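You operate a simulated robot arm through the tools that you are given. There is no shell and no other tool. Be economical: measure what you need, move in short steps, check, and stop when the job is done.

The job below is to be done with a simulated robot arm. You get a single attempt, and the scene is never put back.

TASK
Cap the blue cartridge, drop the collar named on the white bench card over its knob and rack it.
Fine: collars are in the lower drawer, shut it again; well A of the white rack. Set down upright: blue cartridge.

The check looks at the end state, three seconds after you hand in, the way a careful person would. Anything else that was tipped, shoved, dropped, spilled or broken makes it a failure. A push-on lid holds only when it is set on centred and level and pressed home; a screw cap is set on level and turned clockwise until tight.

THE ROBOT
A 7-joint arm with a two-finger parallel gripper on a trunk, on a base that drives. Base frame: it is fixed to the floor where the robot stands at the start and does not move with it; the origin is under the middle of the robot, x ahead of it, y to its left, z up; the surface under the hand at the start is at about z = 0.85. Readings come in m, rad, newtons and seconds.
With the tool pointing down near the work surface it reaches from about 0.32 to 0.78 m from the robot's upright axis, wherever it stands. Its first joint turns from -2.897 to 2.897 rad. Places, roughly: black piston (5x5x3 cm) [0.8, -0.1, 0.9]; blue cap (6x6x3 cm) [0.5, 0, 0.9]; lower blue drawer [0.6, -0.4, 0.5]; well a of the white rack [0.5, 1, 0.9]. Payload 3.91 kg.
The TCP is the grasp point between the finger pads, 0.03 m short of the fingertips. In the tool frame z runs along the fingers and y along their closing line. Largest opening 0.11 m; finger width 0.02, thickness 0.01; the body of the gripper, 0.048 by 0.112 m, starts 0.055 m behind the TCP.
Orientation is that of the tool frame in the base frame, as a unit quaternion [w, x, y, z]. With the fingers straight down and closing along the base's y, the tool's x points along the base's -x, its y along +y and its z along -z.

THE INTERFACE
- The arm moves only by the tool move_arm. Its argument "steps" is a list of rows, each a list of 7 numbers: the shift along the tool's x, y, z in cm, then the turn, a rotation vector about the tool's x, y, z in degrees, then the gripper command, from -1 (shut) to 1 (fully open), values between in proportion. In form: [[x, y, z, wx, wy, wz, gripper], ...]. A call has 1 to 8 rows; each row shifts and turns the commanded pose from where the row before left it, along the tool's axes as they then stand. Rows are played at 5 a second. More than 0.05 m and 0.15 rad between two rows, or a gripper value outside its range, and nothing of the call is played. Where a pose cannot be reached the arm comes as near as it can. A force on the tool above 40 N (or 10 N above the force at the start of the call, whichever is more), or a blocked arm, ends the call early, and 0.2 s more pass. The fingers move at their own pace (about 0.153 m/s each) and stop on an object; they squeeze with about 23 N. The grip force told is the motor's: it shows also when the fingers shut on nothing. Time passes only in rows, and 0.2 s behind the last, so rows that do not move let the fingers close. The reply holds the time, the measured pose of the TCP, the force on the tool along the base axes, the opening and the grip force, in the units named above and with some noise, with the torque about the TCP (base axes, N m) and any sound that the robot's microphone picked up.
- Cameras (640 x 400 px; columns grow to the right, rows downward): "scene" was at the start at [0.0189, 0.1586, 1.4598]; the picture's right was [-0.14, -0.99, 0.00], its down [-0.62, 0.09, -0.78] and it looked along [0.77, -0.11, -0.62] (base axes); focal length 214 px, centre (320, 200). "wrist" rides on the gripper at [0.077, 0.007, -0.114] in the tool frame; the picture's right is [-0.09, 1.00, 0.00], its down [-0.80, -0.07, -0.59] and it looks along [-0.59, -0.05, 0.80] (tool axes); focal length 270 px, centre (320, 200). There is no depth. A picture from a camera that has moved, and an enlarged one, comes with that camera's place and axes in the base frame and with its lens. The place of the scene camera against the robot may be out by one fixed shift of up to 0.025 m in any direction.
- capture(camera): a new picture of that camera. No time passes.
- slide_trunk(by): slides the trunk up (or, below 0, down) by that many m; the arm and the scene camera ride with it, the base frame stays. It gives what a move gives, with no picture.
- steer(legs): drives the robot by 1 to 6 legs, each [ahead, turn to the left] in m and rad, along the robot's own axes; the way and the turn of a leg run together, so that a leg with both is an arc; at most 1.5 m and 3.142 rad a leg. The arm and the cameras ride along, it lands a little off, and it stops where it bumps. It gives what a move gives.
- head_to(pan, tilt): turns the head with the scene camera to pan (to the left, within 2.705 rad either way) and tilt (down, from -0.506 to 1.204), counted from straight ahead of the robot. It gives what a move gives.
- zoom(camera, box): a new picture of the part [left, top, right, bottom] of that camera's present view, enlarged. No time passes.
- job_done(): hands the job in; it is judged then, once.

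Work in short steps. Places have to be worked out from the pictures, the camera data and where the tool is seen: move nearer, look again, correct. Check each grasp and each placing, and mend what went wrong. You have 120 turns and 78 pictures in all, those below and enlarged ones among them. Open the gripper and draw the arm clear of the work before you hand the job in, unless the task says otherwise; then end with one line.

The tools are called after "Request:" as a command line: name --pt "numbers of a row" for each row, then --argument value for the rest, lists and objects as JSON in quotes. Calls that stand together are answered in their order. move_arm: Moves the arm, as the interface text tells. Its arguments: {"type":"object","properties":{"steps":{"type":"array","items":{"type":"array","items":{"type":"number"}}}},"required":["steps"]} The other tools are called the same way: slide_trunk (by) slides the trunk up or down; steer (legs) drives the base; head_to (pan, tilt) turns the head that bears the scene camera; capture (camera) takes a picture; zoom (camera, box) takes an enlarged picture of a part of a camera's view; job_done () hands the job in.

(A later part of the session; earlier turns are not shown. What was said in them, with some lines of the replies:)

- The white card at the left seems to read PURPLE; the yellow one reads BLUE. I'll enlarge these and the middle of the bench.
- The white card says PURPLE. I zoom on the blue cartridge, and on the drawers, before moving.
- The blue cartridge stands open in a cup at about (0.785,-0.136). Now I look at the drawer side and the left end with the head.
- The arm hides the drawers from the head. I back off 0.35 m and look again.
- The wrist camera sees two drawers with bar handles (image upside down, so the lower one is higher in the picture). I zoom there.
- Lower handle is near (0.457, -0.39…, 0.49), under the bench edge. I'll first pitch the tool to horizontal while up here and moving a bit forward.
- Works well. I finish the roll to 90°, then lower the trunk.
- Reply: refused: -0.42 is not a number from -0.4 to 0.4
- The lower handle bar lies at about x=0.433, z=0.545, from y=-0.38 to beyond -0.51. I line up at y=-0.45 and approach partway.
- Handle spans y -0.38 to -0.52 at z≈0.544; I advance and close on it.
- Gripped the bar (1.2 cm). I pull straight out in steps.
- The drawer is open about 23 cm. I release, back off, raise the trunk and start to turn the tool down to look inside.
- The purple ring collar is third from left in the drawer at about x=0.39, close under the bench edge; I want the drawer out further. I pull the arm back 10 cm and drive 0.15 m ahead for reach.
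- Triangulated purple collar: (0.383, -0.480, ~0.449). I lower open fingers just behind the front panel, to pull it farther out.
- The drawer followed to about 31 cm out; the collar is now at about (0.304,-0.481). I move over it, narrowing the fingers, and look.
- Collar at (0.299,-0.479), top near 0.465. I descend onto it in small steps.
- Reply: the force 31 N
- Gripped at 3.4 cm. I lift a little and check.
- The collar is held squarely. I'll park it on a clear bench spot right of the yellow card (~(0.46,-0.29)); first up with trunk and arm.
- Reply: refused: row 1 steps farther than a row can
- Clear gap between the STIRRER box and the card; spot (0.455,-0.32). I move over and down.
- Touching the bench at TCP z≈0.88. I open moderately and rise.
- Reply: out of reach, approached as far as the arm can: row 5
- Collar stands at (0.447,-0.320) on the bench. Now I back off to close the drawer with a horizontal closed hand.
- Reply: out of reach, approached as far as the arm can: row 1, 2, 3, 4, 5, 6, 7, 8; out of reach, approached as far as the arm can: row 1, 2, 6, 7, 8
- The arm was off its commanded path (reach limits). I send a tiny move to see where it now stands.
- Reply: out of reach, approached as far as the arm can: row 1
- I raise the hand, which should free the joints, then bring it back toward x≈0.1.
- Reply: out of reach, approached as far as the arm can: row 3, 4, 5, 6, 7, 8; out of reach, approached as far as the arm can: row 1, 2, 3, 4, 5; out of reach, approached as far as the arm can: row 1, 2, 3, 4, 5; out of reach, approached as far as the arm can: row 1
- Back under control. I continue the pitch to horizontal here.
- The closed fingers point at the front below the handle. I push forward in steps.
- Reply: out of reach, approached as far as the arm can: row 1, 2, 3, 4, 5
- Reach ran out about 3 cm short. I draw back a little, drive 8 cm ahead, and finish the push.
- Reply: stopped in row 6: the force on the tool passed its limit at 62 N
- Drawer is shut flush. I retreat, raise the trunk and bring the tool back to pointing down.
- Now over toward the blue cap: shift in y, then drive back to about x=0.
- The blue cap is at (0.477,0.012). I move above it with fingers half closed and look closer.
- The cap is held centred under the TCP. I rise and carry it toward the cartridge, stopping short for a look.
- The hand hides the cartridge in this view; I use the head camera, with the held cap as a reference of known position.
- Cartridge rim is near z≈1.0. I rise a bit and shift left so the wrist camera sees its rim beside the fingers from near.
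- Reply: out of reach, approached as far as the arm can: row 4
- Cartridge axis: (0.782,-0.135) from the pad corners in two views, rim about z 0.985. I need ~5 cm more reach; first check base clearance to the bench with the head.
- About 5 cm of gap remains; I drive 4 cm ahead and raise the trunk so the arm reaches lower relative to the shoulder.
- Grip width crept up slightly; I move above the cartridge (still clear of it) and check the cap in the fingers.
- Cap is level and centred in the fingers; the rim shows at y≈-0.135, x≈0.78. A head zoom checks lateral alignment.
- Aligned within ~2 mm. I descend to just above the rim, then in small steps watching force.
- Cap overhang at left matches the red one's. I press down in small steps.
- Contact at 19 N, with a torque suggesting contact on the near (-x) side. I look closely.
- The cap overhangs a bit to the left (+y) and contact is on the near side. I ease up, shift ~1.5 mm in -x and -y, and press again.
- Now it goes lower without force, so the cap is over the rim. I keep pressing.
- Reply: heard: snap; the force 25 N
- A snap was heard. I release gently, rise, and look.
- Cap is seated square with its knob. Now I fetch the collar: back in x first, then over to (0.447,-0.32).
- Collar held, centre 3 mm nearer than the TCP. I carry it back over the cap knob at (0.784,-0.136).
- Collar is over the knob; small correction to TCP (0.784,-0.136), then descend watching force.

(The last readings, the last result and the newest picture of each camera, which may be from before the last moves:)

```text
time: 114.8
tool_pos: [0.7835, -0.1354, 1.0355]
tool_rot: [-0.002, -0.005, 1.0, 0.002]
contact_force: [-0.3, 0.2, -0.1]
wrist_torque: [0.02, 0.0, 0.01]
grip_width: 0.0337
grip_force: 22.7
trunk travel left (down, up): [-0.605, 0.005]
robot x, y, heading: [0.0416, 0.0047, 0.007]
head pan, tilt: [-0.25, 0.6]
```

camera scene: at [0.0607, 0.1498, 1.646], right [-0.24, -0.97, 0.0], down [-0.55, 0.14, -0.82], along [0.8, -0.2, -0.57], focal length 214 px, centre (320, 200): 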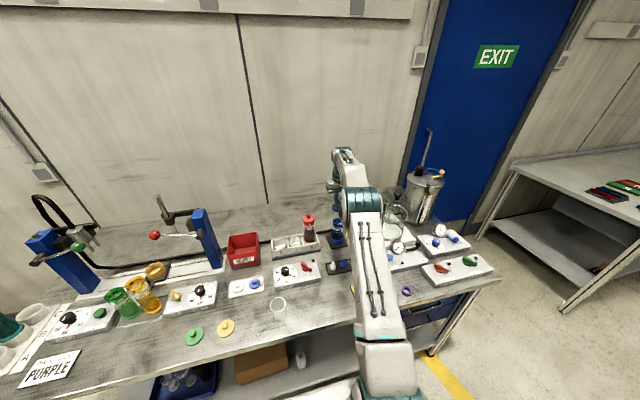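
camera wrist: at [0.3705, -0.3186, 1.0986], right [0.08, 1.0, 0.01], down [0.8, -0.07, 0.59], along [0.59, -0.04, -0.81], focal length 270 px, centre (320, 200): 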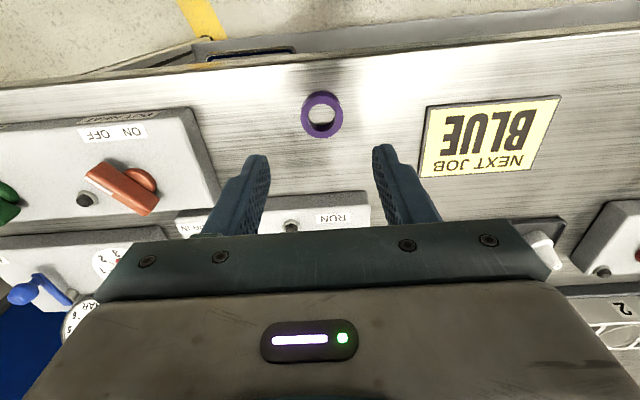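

Request:
move_arm --pt "0 0 0.4 0 0 0 -1" --pt "0 0 0.3 0 0 0 -1" --pt "0 0 0.3 0 0 0 -1"

Request:
zoom --camera "wrist" --box '[200, 80, 440, 230]'

```text
time: 115.6
tool_pos: [0.7845, -0.1352, 1.0265]
tool_rot: [-0.001, -0.006, 1.0, 0.002]
contact_force: [-0.5, -0.6, 0.1]
wrist_torque: [0.0, -0.02, -0.02]
grip_width: 0.0334
grip_force: 22.8
trunk travel left (down, up): [-0.605, 0.005]
robot x, y, heading: [0.0441, 0.0017, 0.014]
head pan, tilt: [-0.25, 0.6]
```

```text
2.67 times, centred on (320, 155) of wrist
camera zoom: at [0.7085, -0.1302, 1.1406], right [0.08, 1.0, 0.0], down [0.8, -0.07, 0.59], along [0.59, -0.04, -0.81], focal length 721 px, centre (320, 320)
```

zoom: 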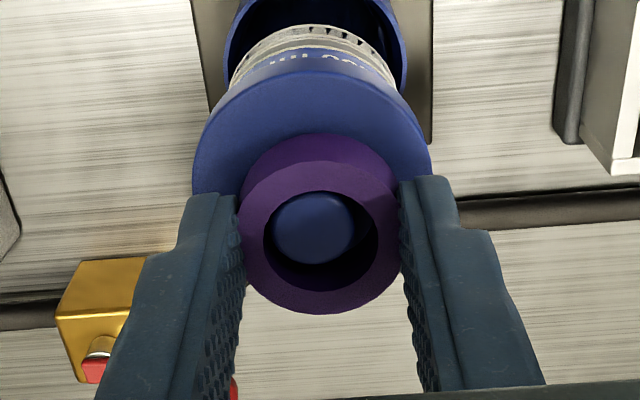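

The knob is inside the collar. I lower to contact and release.

Request:
move_arm --pt "0 0 0.3 0 0 0 -1" --pt "0 0 0.2 0 0 0 -1" --pt "0 0 0.2 0 0 0 -1"

```text
time: 116.4
tool_pos: [0.7849, -0.1345, 1.0202]
tool_rot: [-0.002, -0.006, 1.0, 0.002]
contact_force: [-0.9, 0.5, 7.0]
wrist_torque: [-0.06, 0.08, 0.01]
grip_width: 0.0333
grip_force: 22.9
trunk travel left (down, up): [-0.605, 0.005]
robot x, y, heading: [0.0435, 0.0054, 0.008]
head pan, tilt: [-0.25, 0.6]
```

Contact at 1.020 with 7 N: the collar rests on the cap. Release and rise.

Request:
move_arm --pt "0 0 0 0 0 0 -0.1" --pt "0 0 0 0 0 0 -0.1" --pt "0 0 -3 0 0 0 -0.1" --pt "0 0 -4 0 0 0 -0.1"

Request:
zoom --camera "wrist" --box '[200, 80, 440, 230]'

```text
time: 117.4
tool_pos: [0.7854, -0.1359, 1.0904]
tool_rot: [-0.002, -0.005, 1.0, 0.003]
contact_force: [0.6, -0.2, 0.4]
wrist_torque: [0.03, -0.01, 0.0]
grip_width: 0.0496
grip_force: 0.1
trunk travel left (down, up): [-0.605, 0.005]
robot x, y, heading: [0.0401, 0.0059, 0.004]
head pan, tilt: [-0.25, 0.6]
```

```text
2.67 times, centred on (320, 155) of wrist
camera zoom: at [0.7094, -0.1316, 1.2045], right [0.08, 1.0, 0.0], down [0.8, -0.07, 0.59], along [0.59, -0.04, -0.81], focal length 721 px, centre (320, 320)
```

zoom: 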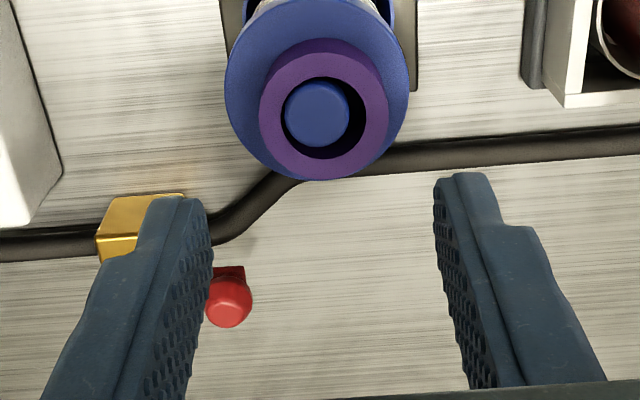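

The collar sits around the knob. Next I grip the capped cartridge at the cap's side wall/upper body from above: open wide, centre on (0.782,-0.136), and lower.

Request:
move_arm --pt "0.35 0 0 0 0 0 0.5" --pt "0 0 4 0 0 0 0.5" --pt "0 0 4 0 0 0 0.5" --pt "0 0 2 0 0 0 0.5" --pt "0 0 0 0 0 0 0.5"

Request:
capture --camera "wrist"

```text
time: 118.6
tool_pos: [0.7806, -0.1349, 0.9868]
tool_rot: [-0.001, -0.005, 1.0, 0.003]
contact_force: [-0.9, 0.0, -0.2]
wrist_torque: [0.01, -0.02, -0.01]
grip_width: 0.0824
grip_force: 0.0
trunk travel left (down, up): [-0.605, 0.005]
robot x, y, heading: [0.0442, 0.0054, 0.012]
head pan, tilt: [-0.25, 0.6]
```

```text
21 pictures are left
camera wrist: at [0.7034, -0.1304, 1.1029], right [0.08, 1.0, 0.0], down [0.8, -0.07, 0.59], along [0.59, -0.04, -0.81], focal length 270 px, centre (320, 200)
```

wrist: 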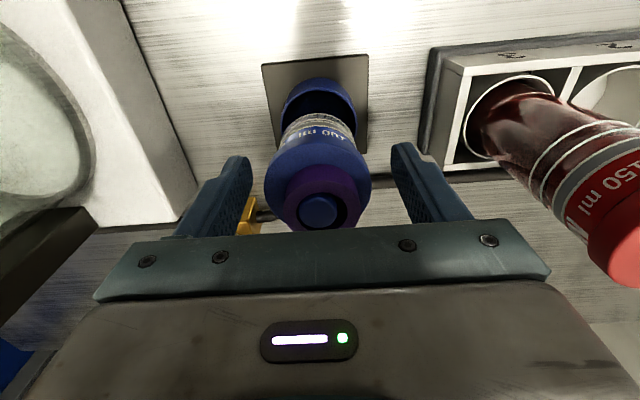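

Clear on both sides. Lower 2 cm more and close.

Request:
move_arm --pt "0 0 1 0 0 0 0.5" --pt "0 0 0.8 0 0 0 0.5" --pt "0 0 0 0 0 0 -1" --pt "0 0 0 0 0 0 -1" --pt "0 0 0 0 0 0 -1"

```text
time: 119.8
tool_pos: [0.7806, -0.1352, 0.9693]
tool_rot: [-0.001, -0.005, 1.0, 0.002]
contact_force: [0.0, -0.2, -1.2]
wrist_torque: [0.01, 0.02, 0.03]
grip_width: 0.0564
grip_force: 23.1
trunk travel left (down, up): [-0.605, 0.005]
robot x, y, heading: [0.0391, 0.0073, 0.01]
head pan, tilt: [-0.25, 0.6]
```

Gripped at 5.6 cm (cap wall). I lift slowly and check that cap and cartridge stay together.

Request:
move_arm --pt "0 0 -0.5 0 0 0 -1" --pt "0 0 -0.5 0 0 0 -1" --pt "0 0 -1 0 0 0 -1" --pt "0 0 -2 0 0 0 -1" --pt "0 0 -2 0 0 0 -1"

Request:
zoom --camera "scene" --box '[292, 180, 388, 240]'

```text
time: 121.0
tool_pos: [0.7806, -0.1356, 1.0317]
tool_rot: [-0.002, -0.005, 1.0, 0.003]
contact_force: [1.1, 0.4, -1.6]
wrist_torque: [0.0, -0.02, 0.01]
grip_width: 0.0569
grip_force: 22.6
trunk travel left (down, up): [-0.605, 0.005]
robot x, y, heading: [0.0421, 0.0052, 0.001]
head pan, tilt: [-0.25, 0.6]
```

```text
6.67 times, centred on (340, 210) of scene
camera zoom: at [0.0606, 0.1497, 1.646], right [-0.24, -0.97, 0.0], down [-0.55, 0.14, -0.83], along [0.8, -0.2, -0.56], focal length 1430 px, centre (187, 133)
```

zoom: 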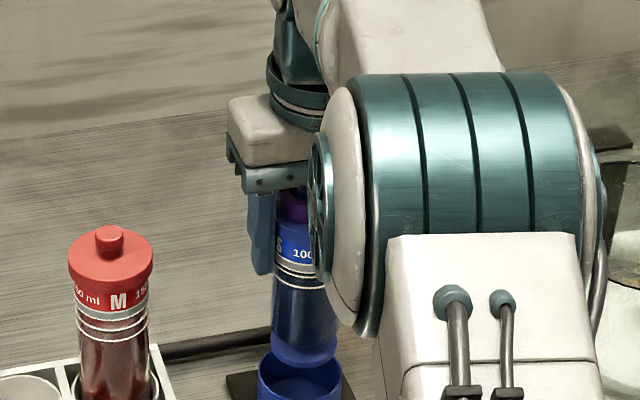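

Cap, collar and cartridge lift together. I raise further and draw the arm back toward the robot.

Request:
move_arm --pt "0 0 -3 0 0 0 -1" --pt "0 0 -3 0 0 0 -1" --pt "1 0 -3 0 0 0 -1" --pt "4 0 -1 0 0 0 -1" --pt "4.5 1 0 0 0 0 -1" --pt "4.5 2 0 0 0 0 -1" --pt "4 2 0 0 0 0 -1" --pt "4 2 0 0 0 0 -1"

Request:
move_arm --pt "3.5 2 0 0 0 0 -1" --pt "3.5 2 0 0 0 0 -1" --pt "3 2 0 0 0 0 -1"

Request:
capture --camera "wrist"

```text
time: 122.8
tool_pos: [0.5591, -0.0673, 1.1306]
tool_rot: [-0.001, -0.005, 1.0, 0.002]
contact_force: [-0.7, -0.2, -2.4]
wrist_torque: [0.0, -0.01, 0.0]
grip_width: 0.0564
grip_force: 23.3
trunk travel left (down, up): [-0.605, 0.005]
robot x, y, heading: [0.0427, 0.0038, 0.002]
head pan, tilt: [-0.25, 0.6]
```

```text
time: 123.6
tool_pos: [0.4592, -0.0059, 1.1326]
tool_rot: [0.0, -0.006, 1.0, 0.002]
contact_force: [0.7, 0.8, -1.9]
wrist_torque: [-0.04, 0.04, 0.01]
grip_width: 0.0565
grip_force: 22.7
trunk travel left (down, up): [-0.605, 0.005]
robot x, y, heading: [0.0436, 0.008, 0.008]
head pan, tilt: [-0.25, 0.6]
```

```text
19 pictures are left
camera wrist: at [0.3836, -0.0018, 1.2463], right [0.08, 1.0, 0.0], down [0.8, -0.07, 0.59], along [0.59, -0.04, -0.81], focal length 270 px, centre (320, 200)
```

wrist: 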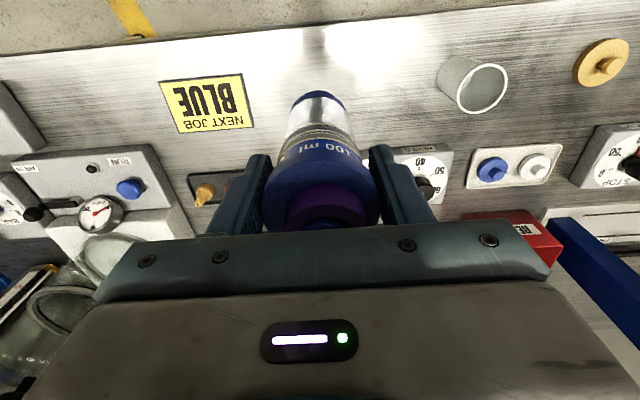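

All held. I back away from the bench, turn left, drive along and turn back.

Request:
steer --legs '[[-0.42, 0], [0, 1.571]]'

Request:
steer --legs '[[0.93, 0], [0, -1.571]]'

Request:
head_to --pan 0 --tilt 0.6

Request:
capture --camera "scene"

```text
time: 130.1
tool_pos: [-0.3851, 0.4199, 1.1321]
tool_rot: [0.004, 0.722, -0.692, 0.0]
contact_force: [0.2, -0.3, -1.6]
wrist_torque: [0.0, 0.03, 0.02]
grip_width: 0.0562
grip_force: 23.1
trunk travel left (down, up): [-0.605, 0.005]
robot x, y, heading: [-0.3829, 0.0008, 1.609]
head pan, tilt: [-0.25, 0.6]
```

```text
time: 138.9
tool_pos: [-0.0002, 0.954, 1.1319]
tool_rot: [-0.002, -0.022, 1.0, 0.002]
contact_force: [-1.0, 0.2, -2.0]
wrist_torque: [-0.01, 0.02, -0.01]
grip_width: 0.0562
grip_force: 22.7
trunk travel left (down, up): [-0.605, 0.005]
robot x, y, heading: [-0.4196, 0.9524, 0.044]
head pan, tilt: [-0.25, 0.6]
```

```text
time: 139.7
tool_pos: [-0.0006, 0.9536, 1.1316]
tool_rot: [-0.002, -0.021, 1.0, 0.002]
contact_force: [0.3, 0.2, -2.2]
wrist_torque: [0.0, 0.02, -0.01]
grip_width: 0.0562
grip_force: 23.2
trunk travel left (down, up): [-0.605, 0.005]
robot x, y, heading: [-0.4168, 0.9499, 0.041]
head pan, tilt: [0.0, 0.6]
```

```text
18 pictures are left
camera scene: at [-0.4028, 1.119, 1.646], right [0.04, -1.0, 0.0], down [-0.56, -0.02, -0.82], along [0.82, 0.03, -0.57], focal length 214 px, centre (320, 200)
```

scene: 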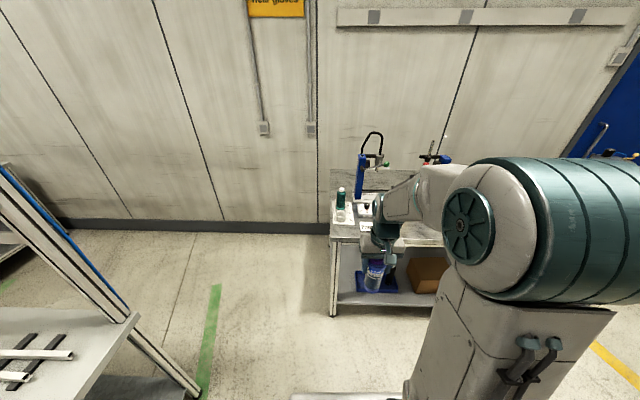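

Rack is at about (0.5–0.6, 1.03). I correct heading and drive closer.

Request:
steer --legs '[[0, -0.04], [0.33, 0]]'

Request:
capture --camera "wrist"

Request:
capture --camera "scene"

```text
time: 142.3
tool_pos: [0.3294, 0.9416, 1.131]
tool_rot: [-0.001, -0.006, 1.0, 0.003]
contact_force: [0.8, -0.2, -2.1]
wrist_torque: [0.03, 0.03, -0.01]
grip_width: 0.0562
grip_force: 22.3
trunk travel left (down, up): [-0.605, 0.005]
robot x, y, heading: [-0.0876, 0.9496, 0.006]
head pan, tilt: [0.0, 0.6]
```

```text
17 pictures are left
camera wrist: at [0.2541, 0.9461, 1.2458], right [0.08, 1.0, 0.0], down [0.8, -0.07, 0.59], along [0.59, -0.04, -0.81], focal length 270 px, centre (320, 200)
```

wrist: 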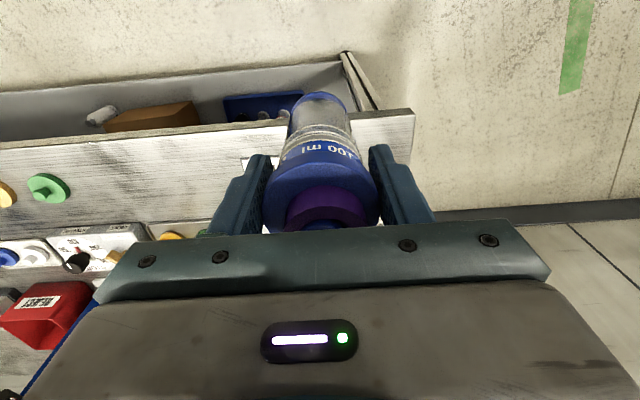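

```text
16 pictures are left
camera scene: at [-0.0671, 1.1201, 1.646], right [0.01, -1.0, 0.0], down [-0.57, 0.0, -0.82], along [0.82, 0.01, -0.57], focal length 214 px, centre (320, 200)
```

scene: 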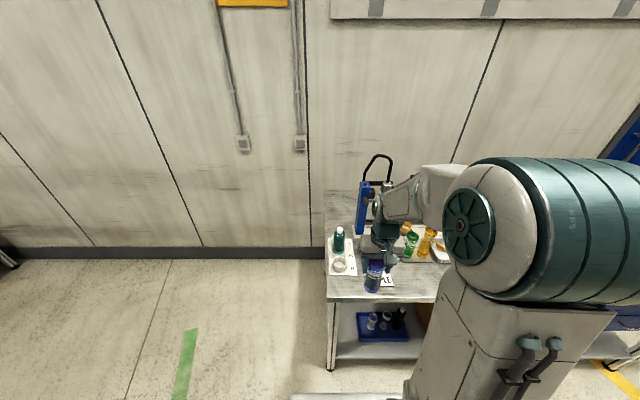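

Request:
zoom --camera "scene" --box '[310, 225, 406, 285]'

```text
6.67 times, centred on (358, 255) of scene
camera zoom: at [-0.0671, 1.1201, 1.646], right [0.01, -1.0, 0.0], down [-0.57, 0.0, -0.82], along [0.82, 0.01, -0.57], focal length 1430 px, centre (67, -167)
```

zoom: 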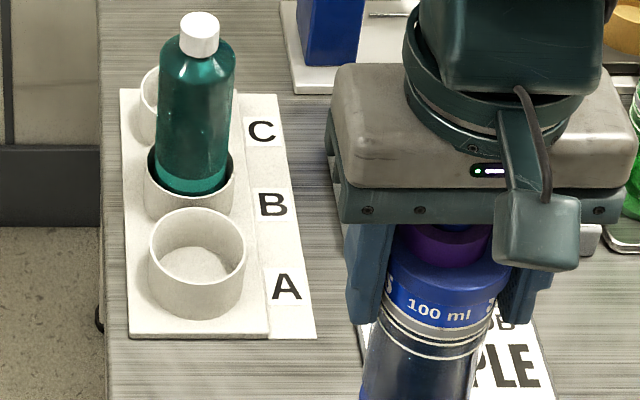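

Well A is the front, empty cup, roughly (0.53,1.025). I shift the hand so the wrist camera sees it beside the fingers.

Request:
move_arm --pt "-3 -2.5 0 0 0 0 -1" --pt "-3 -2.5 0 0 0 0 -1" --pt "-3 -2.5 0 0 0 0 -1"

Request:
capture --camera "wrist"

```text
time: 143.1
tool_pos: [0.4221, 0.8672, 1.1321]
tool_rot: [-0.002, -0.005, 1.0, 0.002]
contact_force: [0.3, 0.0, -1.2]
wrist_torque: [0.01, 0.05, -0.04]
grip_width: 0.0562
grip_force: 22.8
trunk travel left (down, up): [-0.605, 0.005]
robot x, y, heading: [-0.0883, 0.9588, 0.006]
head pan, tilt: [0.0, 0.6]
```

```text
14 pictures are left
camera wrist: at [0.3464, 0.8717, 1.2456], right [0.08, 1.0, 0.01], down [0.8, -0.07, 0.59], along [0.59, -0.04, -0.81], focal length 270 px, centre (320, 200)
```

wrist: 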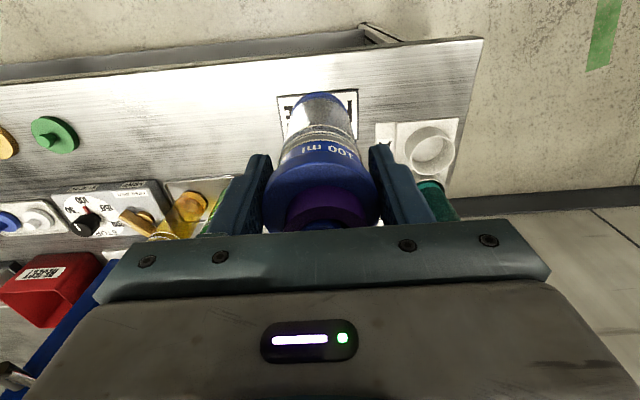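

Request:
zoom --camera "wrist" --box '[360, 100, 488, 180]'

```text
5.00 times, centred on (424, 140) of wrist
camera zoom: at [0.3464, 0.8717, 1.2456], right [0.08, 1.0, 0.01], down [0.8, -0.07, 0.59], along [0.59, -0.04, -0.81], focal length 1351 px, centre (-200, 500)
```

zoom: 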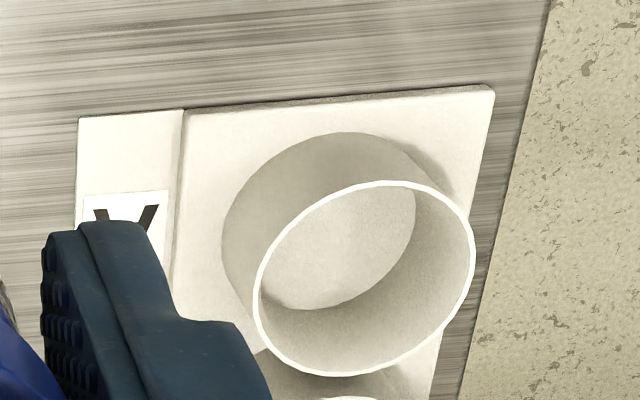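

Well A mouth centre: (0.535,1.021), mouth z≈0.90, agreeing with the head view. I carry the cartridge above it.

Request:
move_arm --pt "-2.8 3.9 0 0 0 0 -1" --pt "-2.8 3.9 0 0 0 0 -1" --pt "-2.8 3.8 0 0 0 0 -1" --pt "-2.8 3.8 0 0 0 0 -1" --pt "0 0 3 0 0 0 -1" --pt "0 0 3 0 0 0 -1" --pt "0 0 2 0 0 0 -1"

Request:
capture --camera "wrist"

Request:
zoom --camera "scene" --box '[310, 225, 406, 285]'

```text
time: 144.7
tool_pos: [0.5297, 1.0215, 1.0519]
tool_rot: [-0.002, -0.005, 1.0, 0.002]
contact_force: [0.4, 0.3, -1.9]
wrist_torque: [0.02, -0.02, -0.04]
grip_width: 0.0562
grip_force: 23.1
trunk travel left (down, up): [-0.605, 0.005]
robot x, y, heading: [-0.0907, 0.951, 0.008]
head pan, tilt: [0.0, 0.6]
```

```text
12 pictures are left
camera wrist: at [0.4548, 1.0263, 1.1668], right [0.08, 1.0, 0.0], down [0.8, -0.07, 0.59], along [0.59, -0.04, -0.81], focal length 270 px, centre (320, 200)
```

wrist: 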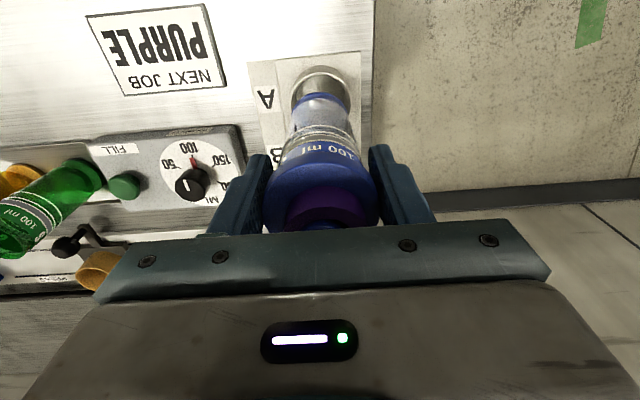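

```text
6.67 times, centred on (358, 255) of scene
camera zoom: at [-0.0675, 1.1201, 1.646], right [0.01, -1.0, 0.0], down [-0.57, 0.0, -0.82], along [0.82, 0.01, -0.57], focal length 1430 px, centre (67, -167)
```

zoom: 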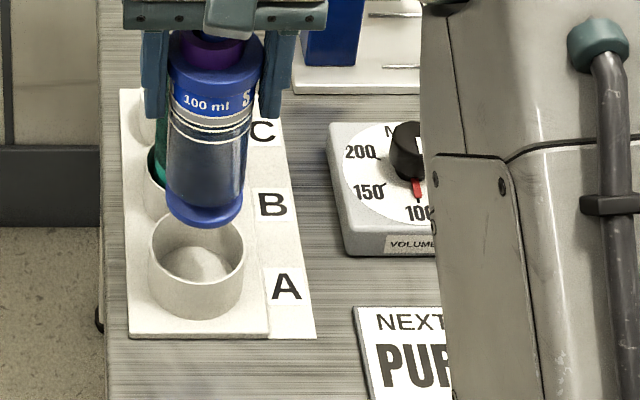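

Lateral match is good; I zoom the wrist view to judge the fore-aft offset.

Request:
zoom --camera "wrist" --box '[264, 40, 392, 120]'

```text
5.00 times, centred on (328, 80) of wrist
camera zoom: at [0.4548, 1.0263, 1.1668], right [0.08, 1.0, 0.0], down [0.8, -0.07, 0.59], along [0.59, -0.04, -0.81], focal length 1351 px, centre (280, 800)
```

zoom: 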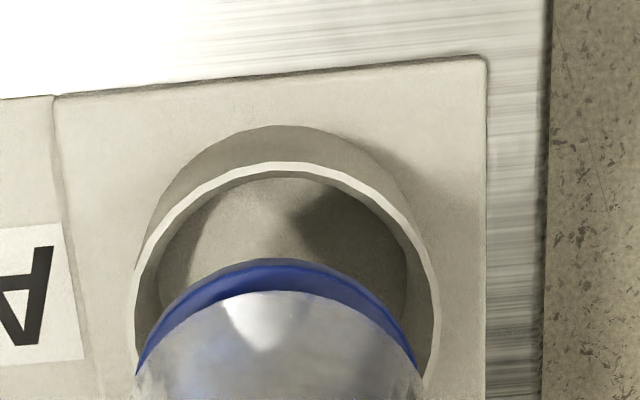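

Both views put the well about 1 mm farther in x and 2 mm in +y from the cartridge. I correct and lower in steps.

Request:
move_arm --pt "-0.1 0.2 1 0 0 0 -1" --pt "0 0 2 0 0 0 -1" --pt "0 0 1.5 0 0 0 -1" --pt "0 0 1 0 0 0 -1"

```text
time: 145.7
tool_pos: [0.532, 1.0258, 0.9959]
tool_rot: [-0.002, -0.006, 1.0, 0.002]
contact_force: [0.4, -0.4, -1.9]
wrist_torque: [-0.03, 0.0, -0.03]
grip_width: 0.0564
grip_force: 22.7
trunk travel left (down, up): [-0.605, 0.005]
robot x, y, heading: [-0.089, 0.9552, 0.01]
head pan, tilt: [0.0, 0.6]
```

Request:
move_arm --pt "0 0 0.7 0 0 0 -1" --pt "0 0 0.5 0 0 0 -1" --pt "0 0 0.4 0 0 0 -1" --pt "0 0 0.3 0 0 0 -1"

Request:
zoom --camera "scene" --box '[310, 225, 406, 285]'

```text
time: 146.7
tool_pos: [0.5309, 1.0244, 0.9775]
tool_rot: [-0.002, -0.006, 1.0, 0.003]
contact_force: [-0.3, -0.9, -1.4]
wrist_torque: [-0.05, -0.01, 0.02]
grip_width: 0.0561
grip_force: 23.3
trunk travel left (down, up): [-0.605, 0.005]
robot x, y, heading: [-0.0913, 0.9551, 0.007]
head pan, tilt: [0.0, 0.6]
```

```text
6.67 times, centred on (358, 255) of scene
camera zoom: at [-0.0678, 1.1201, 1.646], right [0.01, -1.0, 0.0], down [-0.57, 0.0, -0.82], along [0.82, 0.01, -0.57], focal length 1430 px, centre (67, -167)
```

zoom: 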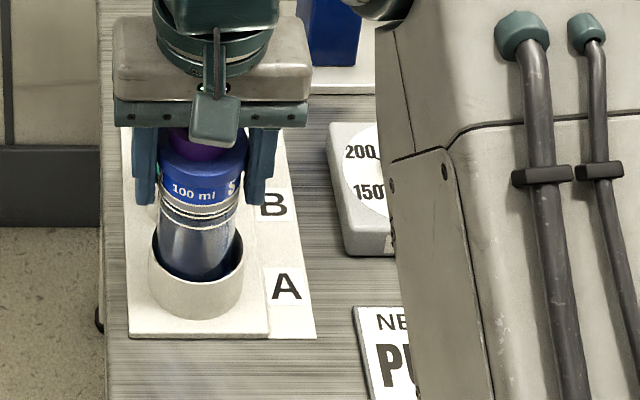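

It is inside well A, not yet on the floor. I lower until contact.

Request:
move_arm --pt "0 0 0.3 0 0 0 -1" --pt "0 0 0.3 0 0 0 -1" --pt "0 0 0.2 0 0 0 -1"

```text
time: 147.5
tool_pos: [0.5308, 1.0237, 0.9713]
tool_rot: [-0.001, -0.005, 1.0, 0.002]
contact_force: [-1.7, -1.8, 9.6]
wrist_torque: [0.01, 0.12, 0.05]
grip_width: 0.0559
grip_force: 22.7
trunk travel left (down, up): [-0.605, 0.005]
robot x, y, heading: [-0.0899, 0.9533, 0.006]
head pan, tilt: [0.0, 0.6]
```

On the floor of the well. I open and rise straight up.

Request:
move_arm --pt "0 0 -0.1 0 0 0 -0.1" --pt "0 0 0 0 0 0 0.4" --pt "0 0 0 0 0 0 0.5" --pt "0 0 -2 0 0 0 0.5" --pt "0 0 -4 0 0 0 0.5" --pt "0 0 -4 0 0 0 0.5" --pt "0 0 -4 0 0 0 0.5" --pt "2 0 -4 0 0 0 0.5"

Request:
move_arm --pt "4 0 0 0 0 0 0.5" --pt "4.5 0 0 0 0 0 0.5" --pt "4.5 0 0 0 0 0 0.5" --pt "4 0 0 0 0 0 0.5"

Request:
capture --camera "wrist"

Request:
zoom --camera "scene" --box '[310, 225, 406, 285]'

```text
time: 149.3
tool_pos: [0.5099, 1.0241, 1.1532]
tool_rot: [-0.001, -0.006, 1.0, 0.002]
contact_force: [0.2, 0.4, 0.0]
wrist_torque: [-0.01, -0.03, 0.03]
grip_width: 0.0826
grip_force: 0.0
trunk travel left (down, up): [-0.605, 0.005]
robot x, y, heading: [-0.0933, 0.9567, 0.01]
head pan, tilt: [0.0, 0.6]
```

```text
time: 150.3
tool_pos: [0.3413, 1.0257, 1.1524]
tool_rot: [-0.001, -0.005, 1.0, 0.003]
contact_force: [0.5, -0.5, 0.2]
wrist_torque: [0.02, -0.04, -0.01]
grip_width: 0.0824
grip_force: 0.1
trunk travel left (down, up): [-0.605, 0.005]
robot x, y, heading: [-0.089, 0.956, 0.008]
head pan, tilt: [0.0, 0.6]
```

```text
8 pictures are left
camera wrist: at [0.2648, 1.0293, 1.2666], right [0.08, 1.0, 0.01], down [0.8, -0.07, 0.59], along [0.59, -0.04, -0.81], focal length 270 px, centre (320, 200)
```

wrist: 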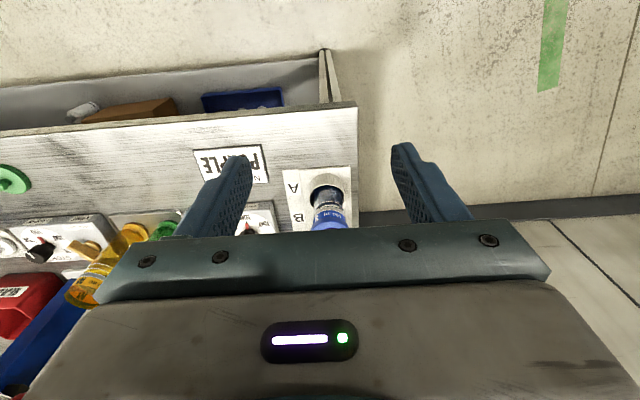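

```text
6.67 times, centred on (358, 255) of scene
camera zoom: at [-0.0693, 1.12, 1.646], right [0.01, -1.0, 0.0], down [-0.56, 0.0, -0.83], along [0.83, 0.01, -0.56], focal length 1430 px, centre (67, -167)
```

zoom: 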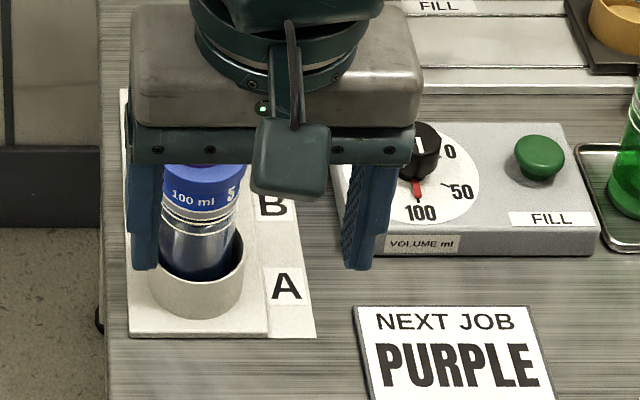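

The cartridge stands in well A. I back off and take a last look for the collar and the rest.

Request:
steer --legs '[[-0.3, 0]]'

Request:
move_arm --pt "0 -4 -2 0 0 0 0.5" --pt "0 -4 -2 0 0 0 0.5" --pt "0 -4 0 0 0 0 0.5" --pt "0 -4 0 0 0 0 0.5" --pt "0 -4 0 0 0 0 0.5"

Request:
zoom --camera "scene" --box '[310, 180, 390, 230]'

```text
time: 152.3
tool_pos: [0.0368, 1.0244, 1.1515]
tool_rot: [-0.001, -0.009, 1.0, 0.003]
contact_force: [-0.4, 0.1, 0.4]
wrist_torque: [-0.03, -0.02, -0.01]
grip_width: 0.0821
grip_force: 0.0
trunk travel left (down, up): [-0.605, 0.005]
robot x, y, heading: [-0.391, 0.9514, 0.012]
head pan, tilt: [0.0, 0.6]
```

```text
time: 153.5
tool_pos: [0.0413, 0.8237, 1.1892]
tool_rot: [-0.002, -0.008, 1.0, 0.003]
contact_force: [-0.4, -0.6, 0.5]
wrist_torque: [0.0, 0.0, 0.04]
grip_width: 0.0824
grip_force: 0.1
trunk travel left (down, up): [-0.605, 0.005]
robot x, y, heading: [-0.395, 0.9523, 0.017]
head pan, tilt: [0.0, 0.6]
```

```text
8.00 times, centred on (350, 205) of scene
camera zoom: at [-0.3733, 1.116, 1.6461], right [0.01, -1.0, 0.0], down [-0.57, -0.01, -0.82], along [0.82, 0.01, -0.57], focal length 1716 px, centre (80, 160)
```

zoom: 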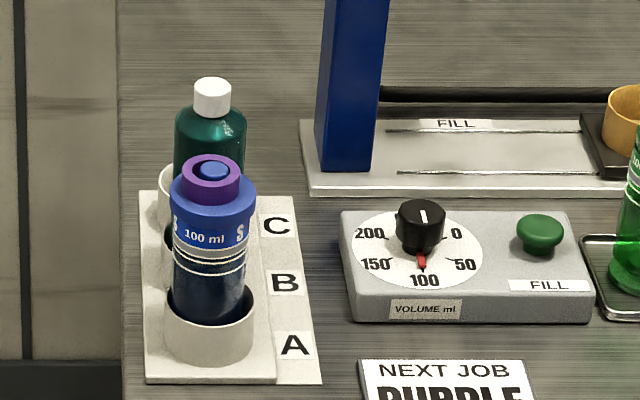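

Cartridge upright in A, capped, purple collar on its knob. One last look at the rest of the bench and drawer.

Request:
head_to --pan -0.7 --tilt 0.55

Request:
capture --camera "scene"

```text
time: 154.6
tool_pos: [0.0401, 0.8256, 1.1899]
tool_rot: [-0.002, -0.008, 1.0, 0.003]
contact_force: [0.4, 0.5, -0.4]
wrist_torque: [0.01, 0.03, -0.01]
grip_width: 0.0825
grip_force: 0.1
trunk travel left (down, up): [-0.605, 0.005]
robot x, y, heading: [-0.3935, 0.9473, 0.015]
head pan, tilt: [-0.7, 0.55]
```

```text
5 pictures are left
camera scene: at [-0.3924, 1.0587, 1.6505], right [-0.63, -0.77, 0.0], down [-0.4, 0.33, -0.85], along [0.66, -0.54, -0.52], focal length 214 px, centre (320, 200)
```

scene: 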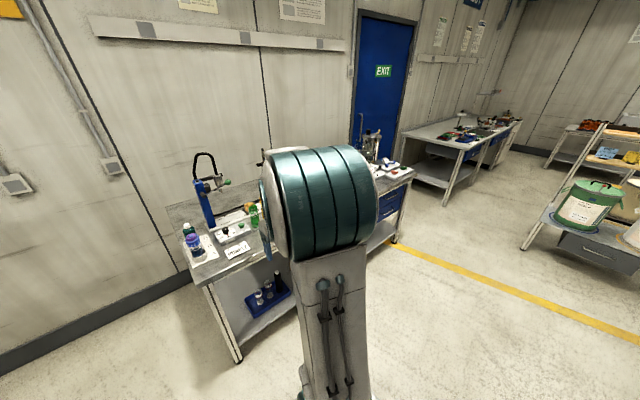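

The visible end of the bench looks undisturbed and the drawer face is flush; the job is complete, so I hand it in.

Request:
job_done

```text
The job is handed in.
```

The blue cartridge is capped (I heard the cap snap on), has the purple collar on its knob and stands upright in well A of the white rack; the lower drawer is shut again.
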